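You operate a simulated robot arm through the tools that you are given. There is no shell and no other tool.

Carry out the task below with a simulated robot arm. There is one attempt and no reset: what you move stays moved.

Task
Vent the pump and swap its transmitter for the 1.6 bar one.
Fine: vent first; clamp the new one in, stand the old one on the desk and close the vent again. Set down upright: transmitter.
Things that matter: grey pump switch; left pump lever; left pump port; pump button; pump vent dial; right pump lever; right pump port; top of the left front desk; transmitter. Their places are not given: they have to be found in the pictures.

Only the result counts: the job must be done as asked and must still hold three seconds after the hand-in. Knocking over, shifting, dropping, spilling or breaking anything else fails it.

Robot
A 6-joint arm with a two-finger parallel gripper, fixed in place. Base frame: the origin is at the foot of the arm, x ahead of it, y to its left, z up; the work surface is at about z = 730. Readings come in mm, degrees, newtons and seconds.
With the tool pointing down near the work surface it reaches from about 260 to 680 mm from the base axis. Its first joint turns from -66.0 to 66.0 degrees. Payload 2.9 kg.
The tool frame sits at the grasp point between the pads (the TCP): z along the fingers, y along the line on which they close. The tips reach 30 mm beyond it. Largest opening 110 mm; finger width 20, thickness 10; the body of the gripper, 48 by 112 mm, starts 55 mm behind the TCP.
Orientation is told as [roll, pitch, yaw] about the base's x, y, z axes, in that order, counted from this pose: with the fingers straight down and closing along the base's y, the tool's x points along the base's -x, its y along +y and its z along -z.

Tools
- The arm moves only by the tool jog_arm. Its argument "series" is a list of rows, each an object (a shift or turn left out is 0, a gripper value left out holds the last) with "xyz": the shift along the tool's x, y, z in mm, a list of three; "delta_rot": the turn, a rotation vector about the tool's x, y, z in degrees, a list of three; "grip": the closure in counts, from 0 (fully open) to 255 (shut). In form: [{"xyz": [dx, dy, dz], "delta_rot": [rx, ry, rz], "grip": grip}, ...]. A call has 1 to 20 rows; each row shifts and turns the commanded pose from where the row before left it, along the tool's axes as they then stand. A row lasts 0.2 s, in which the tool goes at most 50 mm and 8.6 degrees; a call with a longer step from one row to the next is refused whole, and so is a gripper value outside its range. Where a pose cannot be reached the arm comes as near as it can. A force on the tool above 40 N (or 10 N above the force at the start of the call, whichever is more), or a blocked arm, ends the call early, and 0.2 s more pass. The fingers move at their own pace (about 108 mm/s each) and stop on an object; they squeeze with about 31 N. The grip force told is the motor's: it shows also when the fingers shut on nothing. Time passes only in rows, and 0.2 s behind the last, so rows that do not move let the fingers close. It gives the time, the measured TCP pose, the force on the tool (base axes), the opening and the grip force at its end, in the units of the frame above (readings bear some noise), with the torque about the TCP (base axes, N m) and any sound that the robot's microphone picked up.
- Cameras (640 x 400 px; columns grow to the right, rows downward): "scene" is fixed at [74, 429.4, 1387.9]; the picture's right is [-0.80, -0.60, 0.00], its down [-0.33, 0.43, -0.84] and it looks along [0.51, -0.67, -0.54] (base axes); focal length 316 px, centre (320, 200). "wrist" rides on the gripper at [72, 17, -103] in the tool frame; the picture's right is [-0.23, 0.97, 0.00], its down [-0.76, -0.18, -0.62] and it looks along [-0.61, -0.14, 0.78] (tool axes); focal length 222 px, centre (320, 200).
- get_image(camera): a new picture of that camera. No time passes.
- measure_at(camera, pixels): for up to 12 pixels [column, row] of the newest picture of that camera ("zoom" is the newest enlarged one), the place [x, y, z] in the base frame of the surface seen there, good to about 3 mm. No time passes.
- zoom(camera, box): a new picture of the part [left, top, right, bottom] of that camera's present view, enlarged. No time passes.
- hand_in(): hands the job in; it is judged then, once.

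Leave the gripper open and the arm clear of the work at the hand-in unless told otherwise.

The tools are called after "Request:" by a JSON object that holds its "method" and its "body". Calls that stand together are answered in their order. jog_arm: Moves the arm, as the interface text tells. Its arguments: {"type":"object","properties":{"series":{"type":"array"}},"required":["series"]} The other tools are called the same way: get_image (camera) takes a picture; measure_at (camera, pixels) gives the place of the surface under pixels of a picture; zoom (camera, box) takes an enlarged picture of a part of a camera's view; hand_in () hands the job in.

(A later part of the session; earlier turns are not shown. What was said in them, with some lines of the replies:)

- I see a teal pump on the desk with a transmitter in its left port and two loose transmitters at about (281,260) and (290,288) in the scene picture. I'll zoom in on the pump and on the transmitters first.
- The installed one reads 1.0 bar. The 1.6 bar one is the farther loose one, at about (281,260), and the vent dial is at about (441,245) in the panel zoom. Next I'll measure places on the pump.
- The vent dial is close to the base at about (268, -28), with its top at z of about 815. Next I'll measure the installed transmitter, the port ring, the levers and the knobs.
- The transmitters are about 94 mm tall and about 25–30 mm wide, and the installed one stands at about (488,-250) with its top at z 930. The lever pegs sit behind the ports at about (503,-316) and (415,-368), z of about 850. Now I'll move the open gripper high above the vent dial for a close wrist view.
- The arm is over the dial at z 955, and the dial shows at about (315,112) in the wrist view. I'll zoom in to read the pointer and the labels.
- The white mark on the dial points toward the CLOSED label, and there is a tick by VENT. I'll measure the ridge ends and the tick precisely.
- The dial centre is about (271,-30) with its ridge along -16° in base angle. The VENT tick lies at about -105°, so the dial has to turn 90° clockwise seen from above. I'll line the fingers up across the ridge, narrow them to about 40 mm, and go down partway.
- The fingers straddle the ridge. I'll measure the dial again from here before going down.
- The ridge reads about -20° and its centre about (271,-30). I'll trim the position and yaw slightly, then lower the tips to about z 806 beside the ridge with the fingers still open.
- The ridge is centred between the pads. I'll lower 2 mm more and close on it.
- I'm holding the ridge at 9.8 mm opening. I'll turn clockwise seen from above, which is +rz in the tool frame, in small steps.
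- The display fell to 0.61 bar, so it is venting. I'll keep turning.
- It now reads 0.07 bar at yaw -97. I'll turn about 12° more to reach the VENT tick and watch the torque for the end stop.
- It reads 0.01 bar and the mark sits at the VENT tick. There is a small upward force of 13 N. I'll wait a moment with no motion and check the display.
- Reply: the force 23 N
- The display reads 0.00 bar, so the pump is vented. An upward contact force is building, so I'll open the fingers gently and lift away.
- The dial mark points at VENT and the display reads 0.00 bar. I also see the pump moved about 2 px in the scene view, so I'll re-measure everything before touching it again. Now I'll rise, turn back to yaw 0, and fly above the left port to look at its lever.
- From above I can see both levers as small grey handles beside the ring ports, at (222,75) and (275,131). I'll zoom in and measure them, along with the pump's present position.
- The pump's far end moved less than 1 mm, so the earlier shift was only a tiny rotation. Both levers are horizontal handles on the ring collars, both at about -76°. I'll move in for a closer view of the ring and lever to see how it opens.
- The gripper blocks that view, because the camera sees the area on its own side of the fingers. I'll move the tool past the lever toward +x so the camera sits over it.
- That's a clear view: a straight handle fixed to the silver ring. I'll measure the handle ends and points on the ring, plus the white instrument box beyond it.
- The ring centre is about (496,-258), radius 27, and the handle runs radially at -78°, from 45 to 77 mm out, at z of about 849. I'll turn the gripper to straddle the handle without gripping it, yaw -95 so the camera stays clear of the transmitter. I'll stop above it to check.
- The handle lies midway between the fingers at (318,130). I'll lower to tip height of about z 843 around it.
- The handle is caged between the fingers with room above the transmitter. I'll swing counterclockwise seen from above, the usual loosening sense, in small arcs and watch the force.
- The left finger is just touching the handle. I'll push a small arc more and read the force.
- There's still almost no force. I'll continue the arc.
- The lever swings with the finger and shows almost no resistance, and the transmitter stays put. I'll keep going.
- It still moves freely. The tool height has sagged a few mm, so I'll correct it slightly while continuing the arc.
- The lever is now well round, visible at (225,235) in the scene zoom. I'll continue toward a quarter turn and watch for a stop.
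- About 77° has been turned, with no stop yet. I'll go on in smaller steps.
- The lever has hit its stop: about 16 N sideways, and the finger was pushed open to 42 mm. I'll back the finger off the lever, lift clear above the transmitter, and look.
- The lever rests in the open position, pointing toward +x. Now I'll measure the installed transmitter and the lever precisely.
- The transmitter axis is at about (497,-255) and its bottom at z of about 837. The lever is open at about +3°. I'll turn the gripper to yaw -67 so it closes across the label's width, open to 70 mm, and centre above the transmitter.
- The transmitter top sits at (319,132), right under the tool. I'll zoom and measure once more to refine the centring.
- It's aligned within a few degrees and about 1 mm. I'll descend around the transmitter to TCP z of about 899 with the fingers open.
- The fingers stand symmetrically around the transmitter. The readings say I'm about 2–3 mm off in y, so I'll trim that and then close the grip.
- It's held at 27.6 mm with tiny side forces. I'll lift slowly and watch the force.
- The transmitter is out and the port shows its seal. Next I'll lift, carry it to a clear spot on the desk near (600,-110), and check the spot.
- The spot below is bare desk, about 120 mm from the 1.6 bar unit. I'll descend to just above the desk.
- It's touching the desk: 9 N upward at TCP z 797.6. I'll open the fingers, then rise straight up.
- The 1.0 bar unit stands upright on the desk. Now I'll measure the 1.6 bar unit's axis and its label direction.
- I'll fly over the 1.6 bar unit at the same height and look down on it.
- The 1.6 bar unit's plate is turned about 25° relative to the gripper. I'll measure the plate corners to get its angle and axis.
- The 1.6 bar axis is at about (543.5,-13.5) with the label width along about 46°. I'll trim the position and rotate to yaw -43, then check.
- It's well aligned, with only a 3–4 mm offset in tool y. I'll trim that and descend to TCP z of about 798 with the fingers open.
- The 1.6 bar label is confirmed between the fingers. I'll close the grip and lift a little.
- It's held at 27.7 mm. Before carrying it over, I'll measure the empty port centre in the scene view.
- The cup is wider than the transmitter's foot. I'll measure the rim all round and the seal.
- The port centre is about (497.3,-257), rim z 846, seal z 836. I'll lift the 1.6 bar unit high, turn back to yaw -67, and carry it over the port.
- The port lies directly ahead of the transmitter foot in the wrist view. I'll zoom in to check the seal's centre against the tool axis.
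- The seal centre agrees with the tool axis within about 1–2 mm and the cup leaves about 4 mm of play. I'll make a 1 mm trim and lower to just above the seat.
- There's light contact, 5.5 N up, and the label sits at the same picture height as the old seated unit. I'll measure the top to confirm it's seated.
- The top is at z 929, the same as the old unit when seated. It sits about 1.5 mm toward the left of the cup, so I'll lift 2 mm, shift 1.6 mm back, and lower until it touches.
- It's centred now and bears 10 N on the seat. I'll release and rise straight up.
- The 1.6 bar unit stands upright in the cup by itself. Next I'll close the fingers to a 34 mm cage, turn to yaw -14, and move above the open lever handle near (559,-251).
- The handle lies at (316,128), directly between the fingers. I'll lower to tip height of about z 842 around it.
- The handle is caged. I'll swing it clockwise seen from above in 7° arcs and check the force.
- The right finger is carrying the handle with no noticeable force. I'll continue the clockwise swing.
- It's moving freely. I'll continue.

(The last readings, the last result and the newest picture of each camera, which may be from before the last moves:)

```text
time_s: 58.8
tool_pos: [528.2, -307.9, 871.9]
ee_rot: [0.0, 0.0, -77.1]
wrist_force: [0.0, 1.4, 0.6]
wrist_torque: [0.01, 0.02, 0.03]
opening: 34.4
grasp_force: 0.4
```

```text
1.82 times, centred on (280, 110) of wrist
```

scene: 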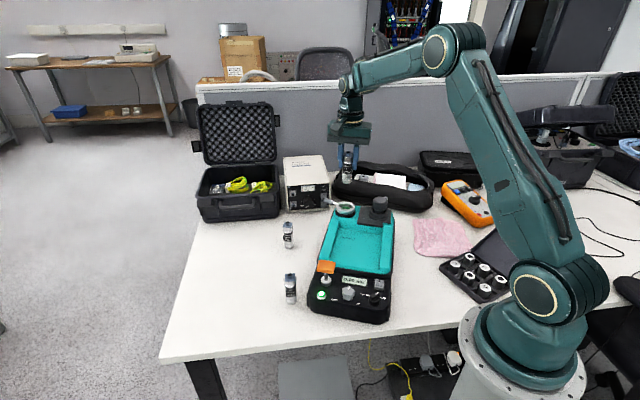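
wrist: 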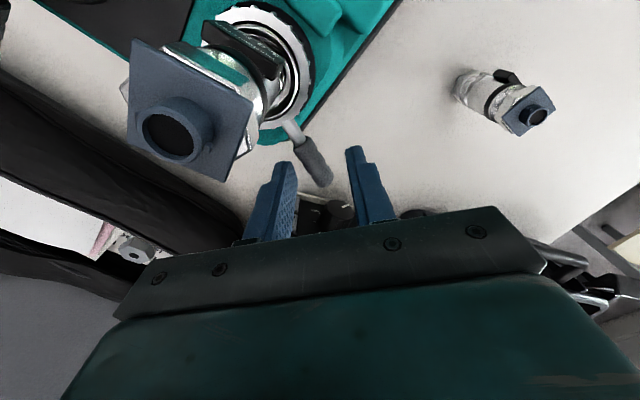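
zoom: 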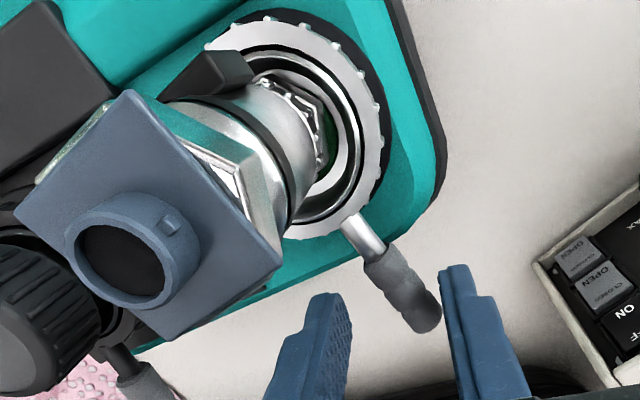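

There are about 28° left. I'll continue carefully.

Request:
{"method": "jog_arm", "body": {"series": [{"xyz": [-1.77, -7.36, 0], "delta_rot": [0, 0, 7]}, {"xyz": [-1.77, -7.36, 0], "delta_rot": [0, 0, 7]}, {"xyz": [-1.3, -5.3, 0], "delta_rot": [0, 0, 5]}, {"xyz": [0, 0, 0]}]}}

Request:
{"method": "zoom", "body": {"camera": "wrist", "box": [120, 0, 440, 220]}}

```text
time_s: 59.8
tool_pos: [508.9, -315.4, 872.2]
ee_rot: [-0.1, 0.0, -96.1]
wrist_force: [0.2, 0.4, 0.4]
wrist_torque: [-0.01, 0.0, 0.01]
opening: 34.3
grasp_force: 0.0
```

```text
1.82 times, centred on (280, 110) of wrist
```

zoom: 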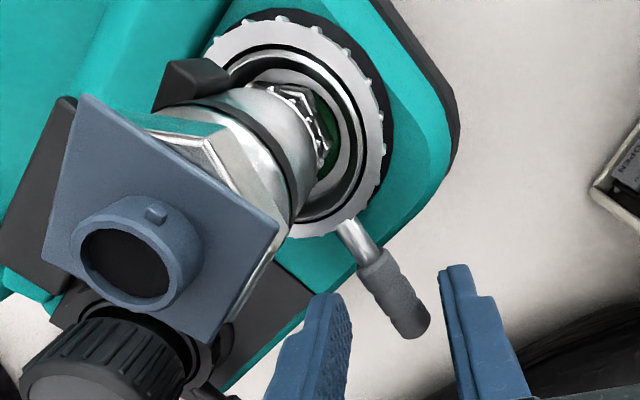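

The lever is already back near its original angle and there's now a small gap to the pushing finger. I'll push a few degrees more in small steps to feel the end stop.

Request:
{"method": "jog_arm", "body": {"series": [{"xyz": [-0.8, -3.2, 0], "delta_rot": [0, 0, 3]}, {"xyz": [-0.8, -3.2, 0], "delta_rot": [0, 0, 3]}, {"xyz": [0, 0, 0]}]}}

Request:
{"method": "zoom", "body": {"camera": "wrist", "box": [120, 0, 440, 220]}}

```text
time_s: 60.6
tool_pos: [502.7, -316.5, 872.5]
ee_rot: [0.1, 0.0, -101.9]
wrist_force: [6.1, 2.8, -2.7]
wrist_torque: [0.05, -0.07, 0.1]
opening: 37.3
grasp_force: 3.0
```

```text
1.82 times, centred on (280, 110) of wrist
```

zoom: 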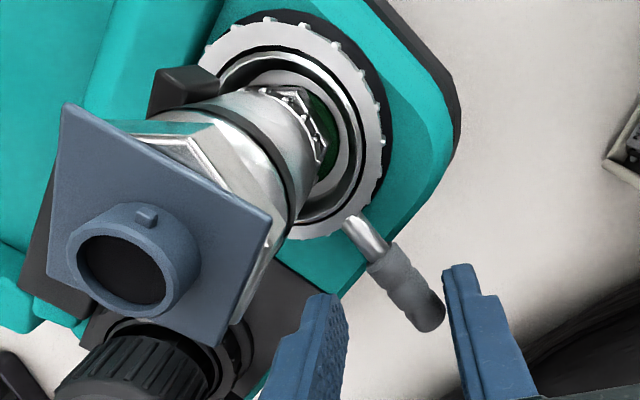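

I feel the end stop: about 7 N, and the finger is pushed to 37 mm. The lever is closed, so I'll back off, lift clear, and inspect.

Request:
{"method": "jog_arm", "body": {"series": [{"xyz": [1.5, 9, 0]}, {"xyz": [0, 0, -20]}, {"xyz": [0, 0, -45]}, {"xyz": [0, 0, -45]}, {"xyz": [0, 0, -40]}, {"xyz": [0, 0, 0]}]}}

Request:
{"method": "zoom", "body": {"camera": "scene", "box": [300, 170, 410, 240]}}

Request:
{"method": "get_image", "body": {"camera": "wrist"}}

Request:
{"method": "zoom", "body": {"camera": "wrist", "box": [180, 40, 340, 140]}}

```text
time_s: 62.0
tool_pos: [512.5, -316.2, 1023.1]
ee_rot: [0.0, -0.1, -102.0]
wrist_force: [-1.0, 0.4, -0.3]
wrist_torque: [0.02, 0.03, 0.05]
opening: 34.7
grasp_force: 0.1
```

```text
5.71 times, centred on (355, 205) of scene
```

zoom: 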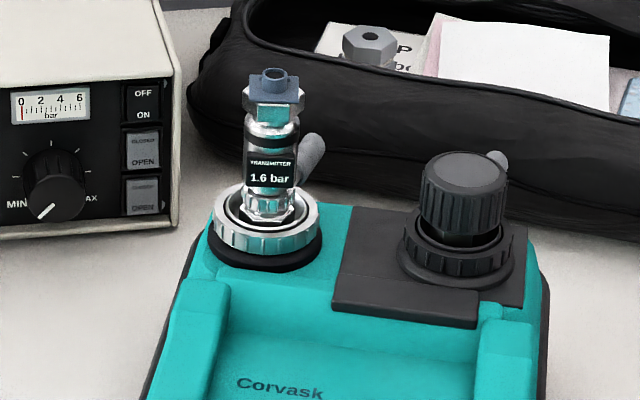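

```text
taken
```

wrist: 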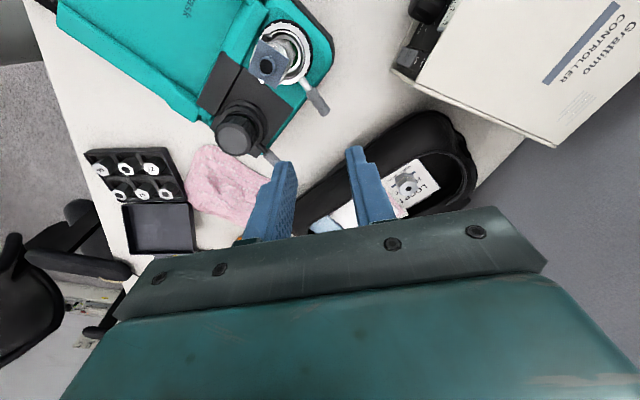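

```text
4.00 times, centred on (260, 90) of wrist
```

zoom: 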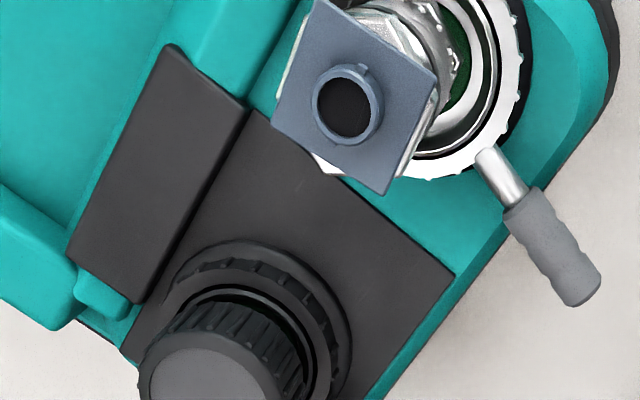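

The lever lies like the right one and the transmitter is upright. I'll measure the lever angle against the right lever and the transmitter's top.

Request:
{"method": "measure_at", "body": {"camera": "zoom", "pixels": [[495, 168], [525, 215], [550, 250], [580, 290], [346, 100]]}}

Request:
{"method": "measure_at", "body": {"camera": "wrist", "pixels": [[267, 156], [275, 163], [237, 133], [265, 66], [304, 82], [320, 105]]}}

Request:
{"method": "zoom", "body": {"camera": "scene", "box": [330, 175, 370, 215]}}

Request:
{"method": "zoom", "body": {"camera": "scene", "box": [295, 250, 400, 330]}}

```text
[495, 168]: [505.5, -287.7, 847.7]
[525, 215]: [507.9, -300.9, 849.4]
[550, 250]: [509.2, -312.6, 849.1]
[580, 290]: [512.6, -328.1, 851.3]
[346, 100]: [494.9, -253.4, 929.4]
```

```text
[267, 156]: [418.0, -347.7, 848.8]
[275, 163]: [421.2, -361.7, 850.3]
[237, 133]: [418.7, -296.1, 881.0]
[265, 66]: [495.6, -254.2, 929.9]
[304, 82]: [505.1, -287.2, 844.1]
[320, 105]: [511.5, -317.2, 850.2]
```

```text
10.00 times, centred on (350, 195) of scene
```

zoom: 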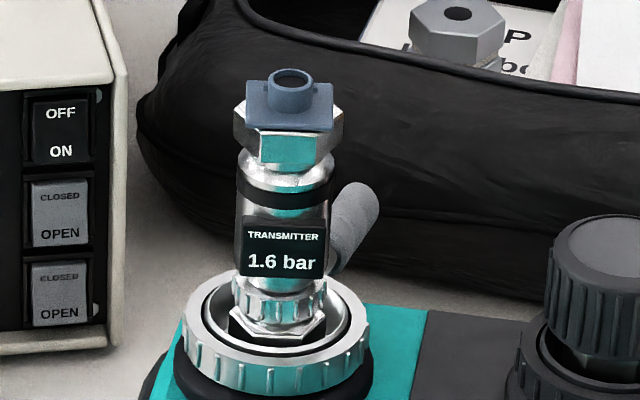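

```text
5.00 times, centred on (348, 290) of scene
```

zoom: 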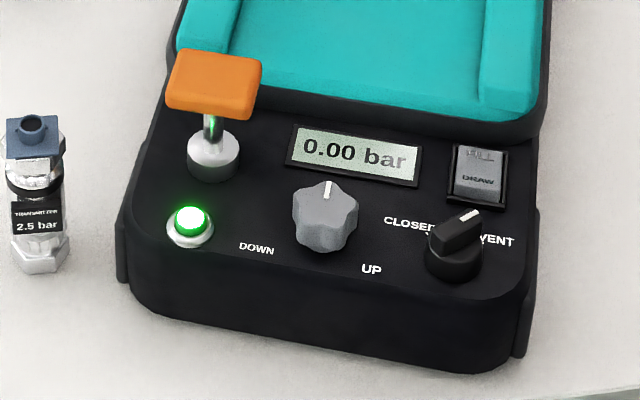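

The lever is at about -80°, its original closed angle, parallel to the right lever. Now to close the vent: I'll fly back over the dial at yaw -107 and take a look, with the fingers at about 40 mm.

Request:
{"method": "jog_arm", "body": {"series": [{"xyz": [28.4, -37, 0], "grip": 160}, {"xyz": [28.4, -37, 0]}, {"xyz": [28.4, -37, 0]}, {"xyz": [28.4, -37, 0]}, {"xyz": [28.4, -37, 0]}, {"xyz": [28.4, -37, 0]}, {"xyz": [28.4, -37, 0]}, {"xyz": [28.4, -37, 0]}, {"xyz": [0, 0, 35], "delta_rot": [0, 0, 5]}, {"xyz": [0, 0, 35]}, {"xyz": [0, 0, 30]}, {"xyz": [0, 0, 30]}, {"xyz": [0, 0, 0]}]}}

Request:
{"method": "get_image", "body": {"camera": "wrist"}}

Request:
{"method": "zoom", "body": {"camera": "wrist", "box": [240, 80, 400, 180]}}

```text
time_s: 64.8
tool_pos: [268.5, -34.1, 894.9]
ee_rot: [0.0, 0.0, -107.0]
wrist_force: [-0.6, -0.1, -0.1]
wrist_torque: [0.0, 0.0, -0.02]
opening: 41.0
grasp_force: 0.0
```

```text
taken
```

wrist: 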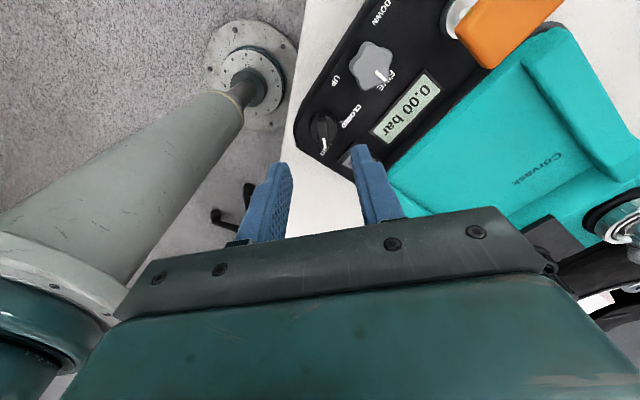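

```text
4.00 times, centred on (320, 130) of wrist
```

zoom: 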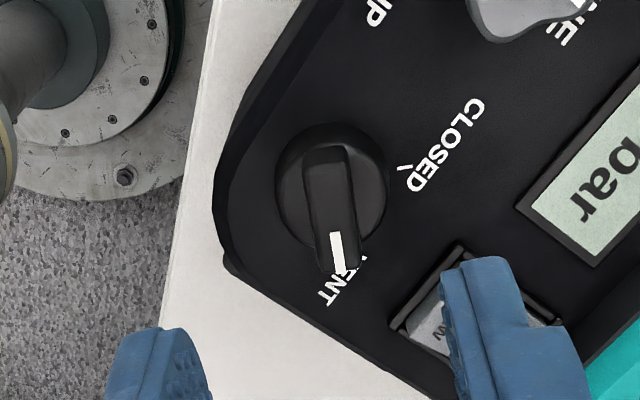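

The dial mark points at VENT, and its centre is slightly off the tool axis. I'll measure points on it to trim.

Request:
{"method": "measure_at", "body": {"camera": "zoom", "pixels": [[326, 152], [332, 200], [338, 262], [312, 200], [352, 200], [280, 190], [386, 190], [330, 128], [336, 235], [322, 175]]}}

Request:
{"method": "jog_arm", "body": {"series": [{"xyz": [0, 0, 0]}]}}

```text
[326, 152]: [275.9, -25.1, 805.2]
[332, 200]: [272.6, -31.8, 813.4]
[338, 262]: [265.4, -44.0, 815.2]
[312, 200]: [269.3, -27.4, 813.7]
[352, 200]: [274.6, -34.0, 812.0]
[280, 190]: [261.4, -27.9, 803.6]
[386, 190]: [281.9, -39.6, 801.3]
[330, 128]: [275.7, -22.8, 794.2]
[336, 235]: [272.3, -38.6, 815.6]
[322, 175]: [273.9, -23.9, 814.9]
```

```text
time_s: 65.2
tool_pos: [267.5, -34.9, 894.4]
ee_rot: [0.0, 0.0, -107.0]
wrist_force: [-0.4, 0.7, -0.1]
wrist_torque: [-0.01, 0.01, -0.02]
opening: 40.8
grasp_force: 0.0
```

The dial centre is about (271.5,-32) with its ridge at about -110°. I'll trim by (+3.2,+3.0) in tool axes, turn 2°, and lower beside the ridge.

Request:
{"method": "jog_arm", "body": {"series": [{"xyz": [3.2, 3.0, 0], "delta_rot": [0, 0, 2]}, {"xyz": [0, 0, 20]}, {"xyz": [0, 0, 20]}, {"xyz": [0, 0, 12]}, {"xyz": [0, 0, 0]}]}}

Request:
{"method": "zoom", "body": {"camera": "wrist", "box": [200, 90, 440, 240]}}

```text
time_s: 66.4
tool_pos: [273.1, -31.8, 840.6]
ee_rot: [0.1, 0.0, -109.0]
wrist_force: [-0.7, 0.0, 0.1]
wrist_torque: [0.01, 0.02, 0.03]
opening: 41.1
grasp_force: 0.0
```

```text
2.67 times, centred on (320, 165) of wrist
```

zoom: 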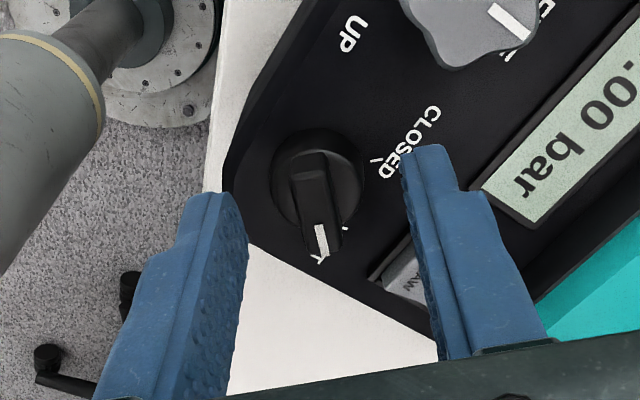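

The ridge is about 1.5 mm to the left of the grip centre. I'll trim that, lower 2 mm, and close on it.

Request:
{"method": "jog_arm", "body": {"series": [{"xyz": [0, -1.5, 2]}, {"xyz": [0, 0, 0], "grip": 255}, {"xyz": [0, 0, 0]}, {"xyz": [0, 0, 0]}]}}

Request:
{"method": "zoom", "body": {"camera": "wrist", "box": [200, 90, 440, 240]}}

```text
time_s: 67.4
tool_pos: [271.5, -31.4, 838.6]
ee_rot: [-0.1, 0.0, -109.0]
wrist_force: [-3.0, 2.3, 1.9]
wrist_torque: [0.08, 0.05, -0.05]
opening: 9.7
grasp_force: 30.9
```

```text
2.67 times, centred on (320, 165) of wrist
```

zoom: 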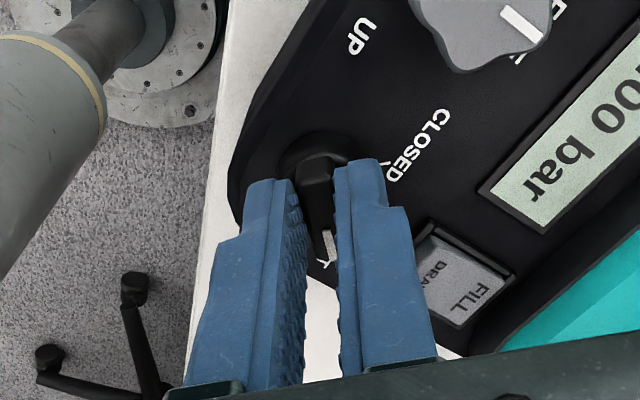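

I'm gripping the ridge with small forces. I'll turn counterclockwise toward CLOSED in steps.

Request:
{"method": "jog_arm", "body": {"series": [{"delta_rot": [0, 0, -7]}, {"delta_rot": [0, 0, -7]}, {"delta_rot": [0, 0, -7]}, {"delta_rot": [0, 0, -7]}, {"delta_rot": [0, 0, 0]}]}}

```text
time_s: 68.6
tool_pos: [269.0, -31.3, 838.0]
ee_rot: [-0.4, -0.1, -81.0]
wrist_force: [-20.7, -11.5, 7.8]
wrist_torque: [-1.15, 0.57, -0.11]
opening: 9.9
grasp_force: 31.4
```

A sideways force of about 24 N has built up, so the turning axis is off by 2 mm or so. I'll relieve it by shifting the tool in the direction the dial pushes.

Request:
{"method": "jog_arm", "body": {"series": [{"xyz": [-0.5, -1.4, 0]}, {"xyz": [0, 0, 0]}]}}

Request:
{"method": "zoom", "body": {"camera": "wrist", "box": [200, 90, 440, 240]}}

Request:
{"method": "zoom", "body": {"camera": "scene", "box": [295, 250, 400, 330]}}

```text
time_s: 69.2
tool_pos: [270.9, -28.6, 840.1]
ee_rot: [0.1, 0.2, -80.8]
wrist_force: [-9.4, 6.7, 0.6]
wrist_torque: [-0.57, 0.13, 0.01]
opening: 9.7
grasp_force: 31.0
```

```text
2.67 times, centred on (320, 165) of wrist
```

zoom: 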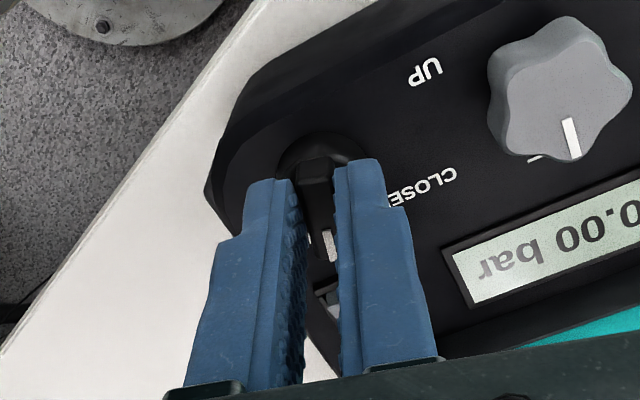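

```text
5.00 times, centred on (348, 290) of scene
```

zoom: 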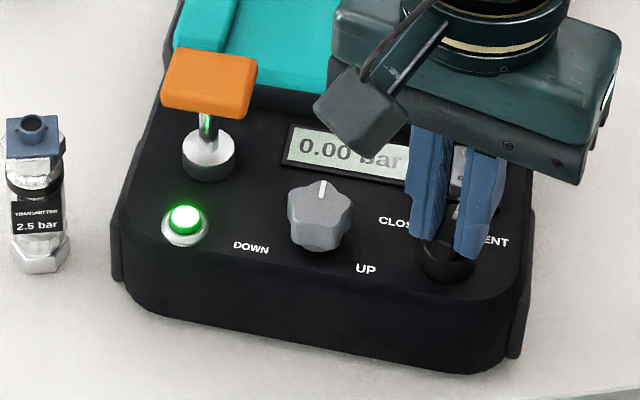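

The force dropped to about 11 N. I'll continue turning in short batches.

Request:
{"method": "jog_arm", "body": {"series": [{"delta_rot": [0, 0, -7]}, {"delta_rot": [0, 0, -7]}, {"delta_rot": [0, 0, 0]}]}}

```text
time_s: 70.0
tool_pos: [271.0, -30.3, 839.2]
ee_rot: [0.1, 0.2, -66.9]
wrist_force: [-11.7, 19.3, 12.2]
wrist_torque: [0.28, 0.27, 0.02]
opening: 9.9
grasp_force: 31.1
```

Sideways force has built up again, (-12, 19, 12) N. I'll shift 1.5 mm along the push and slightly up to relieve it.

Request:
{"method": "jog_arm", "body": {"series": [{"xyz": [1.5, -0.2, -0.5]}, {"xyz": [0, 0, 0]}]}}

```text
time_s: 70.6
tool_pos: [270.0, -30.7, 839.8]
ee_rot: [0.0, 0.0, -67.0]
wrist_force: [-6.8, 7.3, -0.1]
wrist_torque: [0.83, 0.46, -0.05]
opening: 9.9
grasp_force: 31.1
```

That relieved it to about 10 N. I'll continue with two more steps, adding a small relieving shift.

Request:
{"method": "jog_arm", "body": {"series": [{"xyz": [0.4, -0.2, 0], "delta_rot": [0, 0, -7]}, {"xyz": [0.4, -0.2, 0], "delta_rot": [0, 0, -7]}, {"delta_rot": [0, 0, 0]}]}}

```text
time_s: 71.4
tool_pos: [269.6, -30.9, 839.9]
ee_rot: [-0.1, -0.1, -53.0]
wrist_force: [-5.0, 2.4, -0.4]
wrist_torque: [0.38, 0.46, -0.02]
opening: 9.7
grasp_force: 30.9
```

The force is low now, and yaw is -53. I'll continue toward CLOSED.

Request:
{"method": "jog_arm", "body": {"series": [{"delta_rot": [0, 0, -7]}, {"delta_rot": [0, 0, -7]}, {"delta_rot": [0, 0, 0]}]}}

Request:
{"method": "zoom", "body": {"camera": "wrist", "box": [200, 90, 440, 240]}}

```text
time_s: 72.2
tool_pos: [269.5, -30.4, 841.1]
ee_rot: [-0.1, 0.0, -39.0]
wrist_force: [-1.2, -1.0, 1.4]
wrist_torque: [0.19, 0.33, -0.02]
opening: 9.7
grasp_force: 31.0
```

```text
2.67 times, centred on (320, 165) of wrist
```

zoom: 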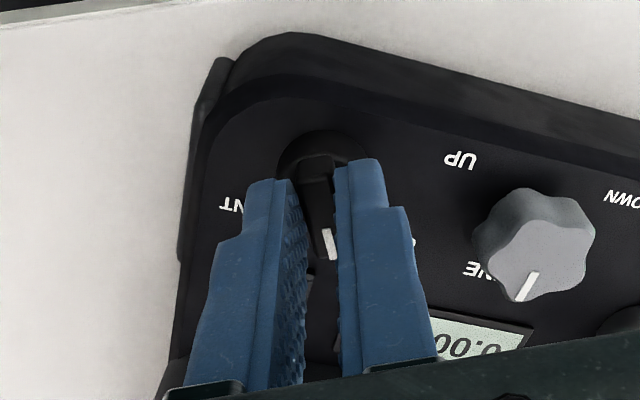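

The dial is turning with the fingers. About 19° remain, so I'll use smaller steps and watch the z torque for the CLOSED stop.

Request:
{"method": "jog_arm", "body": {"series": [{"delta_rot": [0, 0, -7]}, {"delta_rot": [0, 0, -6]}, {"delta_rot": [0, 0, 0]}]}}

Request:
{"method": "jog_arm", "body": {"series": [{"delta_rot": [0, 0, -4]}, {"delta_rot": [0, 0, 0]}]}}

Request:
{"method": "zoom", "body": {"camera": "wrist", "box": [200, 90, 440, 240]}}

```text
time_s: 73.0
tool_pos: [270.1, -32.2, 838.9]
ee_rot: [0.0, -0.2, -25.9]
wrist_force: [2.6, -3.2, 0.4]
wrist_torque: [-0.38, -0.65, 0.0]
opening: 9.7
grasp_force: 31.0
```

```text
time_s: 73.6
tool_pos: [269.4, -31.2, 839.7]
ee_rot: [0.0, -0.2, -22.1]
wrist_force: [4.2, -5.3, -0.4]
wrist_torque: [-0.4, -0.73, -0.01]
opening: 10.1
grasp_force: 31.2
```

```text
2.67 times, centred on (320, 165) of wrist
```

zoom: 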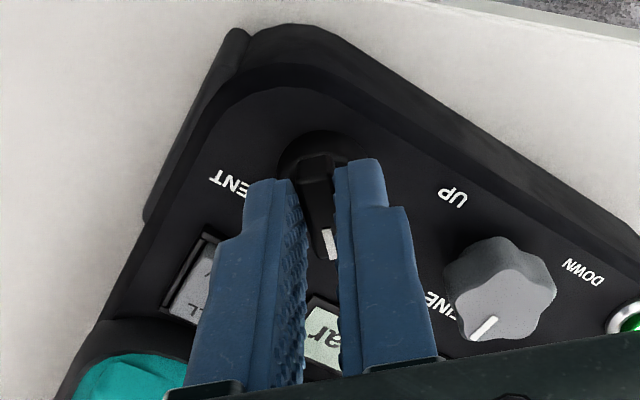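

Yaw is -22 with no stop torque yet. I'll turn 3° more.

Request:
{"method": "jog_arm", "body": {"series": [{"delta_rot": [0, 0, -3]}, {"delta_rot": [0, 0, 0]}]}}

```text
time_s: 74.2
tool_pos: [269.9, -31.0, 840.4]
ee_rot: [0.0, 0.0, -18.9]
wrist_force: [7.4, -10.1, 0.1]
wrist_torque: [-0.08, 0.14, -0.57]
opening: 9.9
grasp_force: 30.7
```

The z torque is now -0.57 N·m, the same as at the original CLOSED stop, so the dial is closed. I'll open and lift away.

Request:
{"method": "jog_arm", "body": {"series": [{"xyz": [0, 0, 0], "grip": 160}, {"xyz": [0, 0, -5]}, {"xyz": [0, 0, -30]}, {"xyz": [0, 0, -45]}, {"xyz": [0, 0, -45]}, {"xyz": [0, 0, 0]}]}}

Request:
{"method": "zoom", "body": {"camera": "wrist", "box": [240, 60, 400, 160]}}

Request:
{"method": "zoom", "body": {"camera": "scene", "box": [295, 250, 400, 330]}}

Request:
{"method": "get_image", "body": {"camera": "scene"}}

```text
time_s: 75.6
tool_pos: [270.9, -29.4, 964.4]
ee_rot: [0.1, -0.1, -19.0]
wrist_force: [0.9, -0.1, 0.6]
wrist_torque: [0.01, -0.01, -0.01]
opening: 41.2
grasp_force: 0.0
```

```text
4.00 times, centred on (320, 110) of wrist
```

zoom: 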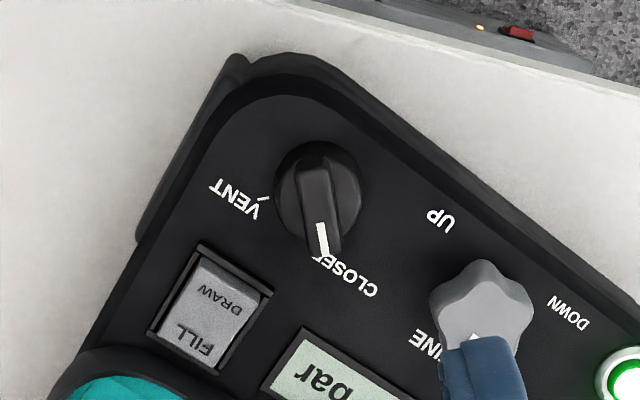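

```text
5.00 times, centred on (348, 290) of scene
```

zoom: 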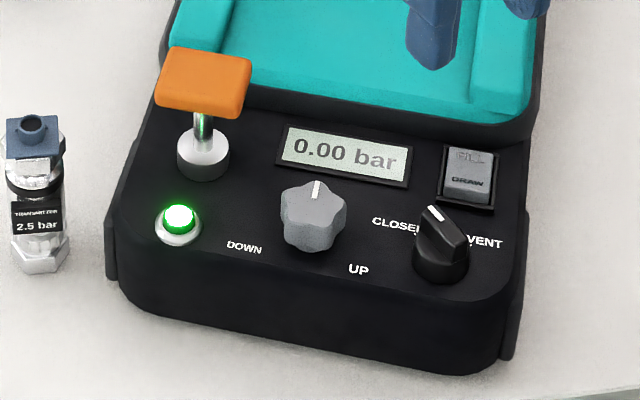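

```text
taken
```

scene: 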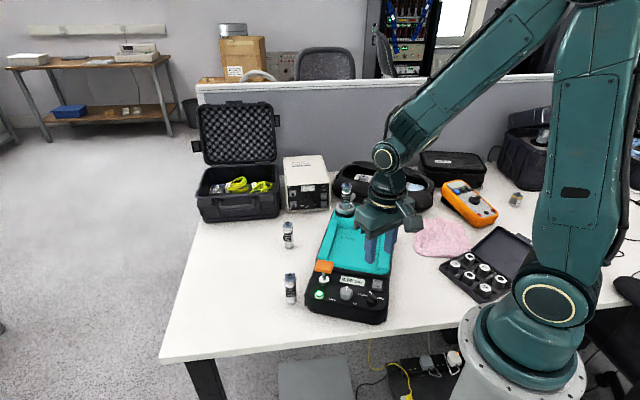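

The dial points to CLOSED exactly as at the start, the display reads 0.00 bar, and the pump is back very near its starting place. Now I'll raise the arm clear, open the gripper fully, and do a final check.

Request:
{"method": "jog_arm", "body": {"series": [{"xyz": [0, 0, -45], "grip": 0}, {"xyz": [0, 0, -45]}, {"xyz": [0, 0, -45], "delta_rot": [0, 0, -8]}, {"xyz": [0, 0, -35], "delta_rot": [0, 0, -8]}, {"xyz": [0, 0, 0], "delta_rot": [0, 0, -3]}, {"xyz": [-40, 10, 0]}, {"xyz": [-40, 10, 0]}, {"xyz": [-40, 10, 0]}, {"xyz": [-40, 10, 0]}, {"xyz": [0, 0, 0]}, {"xyz": [0, 0, 0]}]}}

Request:
{"method": "get_image", "body": {"camera": "scene"}}

Request:
{"method": "zoom", "body": {"camera": "scene", "box": [300, 170, 410, 240]}}

Request:
{"method": "zoom", "body": {"camera": "scene", "box": [255, 210, 355, 290]}}

Request:
{"method": "get_image", "body": {"camera": "wrist"}}

```text
time_s: 78.0
tool_pos: [426.6, 11.9, 1135.5]
ee_rot: [0.1, 0.0, 0.0]
wrist_force: [0.5, 0.1, 0.4]
wrist_torque: [-0.03, 0.02, -0.02]
opening: 109.9
grasp_force: 0.0
```

```text
taken
```

scene: 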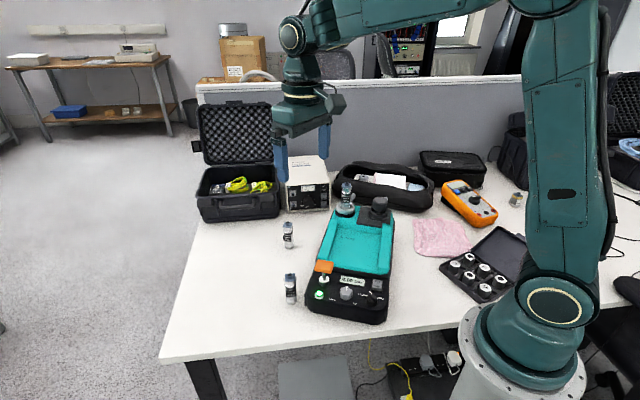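

```text
5.71 times, centred on (355, 205) of scene
```

zoom: 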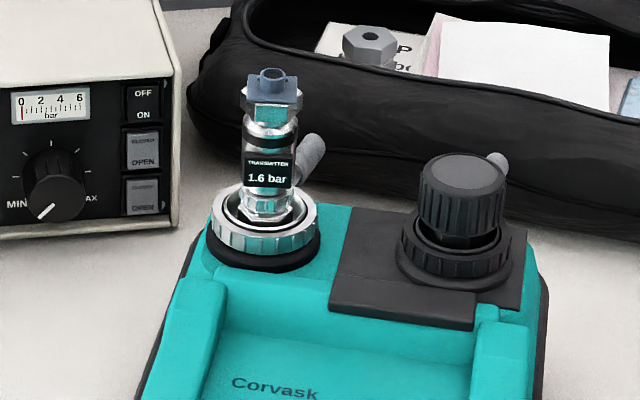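

```text
5.00 times, centred on (305, 250) of scene
```

zoom: 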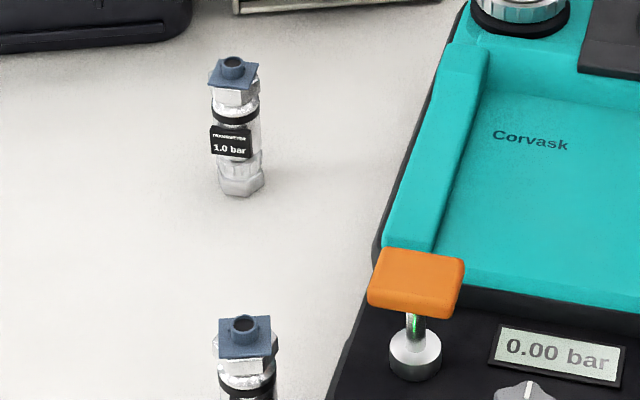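

```text
taken
```

wrist: 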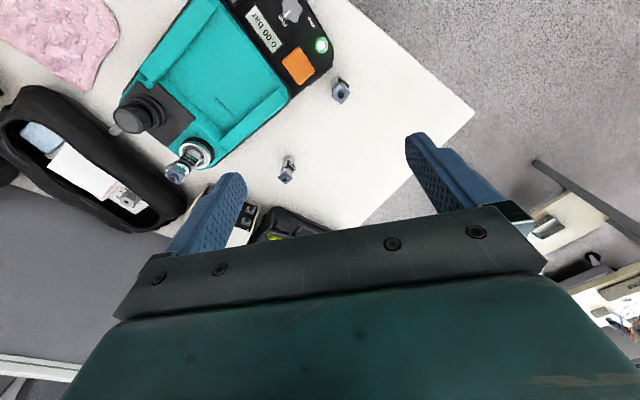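

Final check:
- The 1.6 bar unit stands upright in the left port and its lever is closed.
- The 1.0 bar unit stands upright on the desk.
- The vent dial is at CLOSED and the display reads 0.00 bar.
- The gripper is open and the arm is clear.

I'm handing the job in.

Request:
{"method": "hand_in", "body": {}}

```text
The job is handed in.
```

The job is handed in: the pump was vented and its 1.0 bar transmitter swapped for the 1.6 bar one. I have not seen the verdict.

- **Venting:** I turned the dial to VENT first, and the display fell from 0.70 to 0.00 bar before I touched the transmitter.
- **New transmitter:** The 1.6 bar unit stands upright in the left port. I swung its lever back until it hit its stop, and it now lies at its original angle. I did not tug on the transmitter to test the clamp.
- **Old transmitter:** The 1.0 bar unit stands upright on a clear part of the desk.
- **Vent closed again:** The dial is back at its CLOSED stop and the display reads 0.00 bar.
- **Pump shift:** The pump slid during the work. Its port end is about 4 mm from where it started, and its front is nearly back in place. I saw nothing else move or fall.

The gripper is open and the arm is clear of the work.
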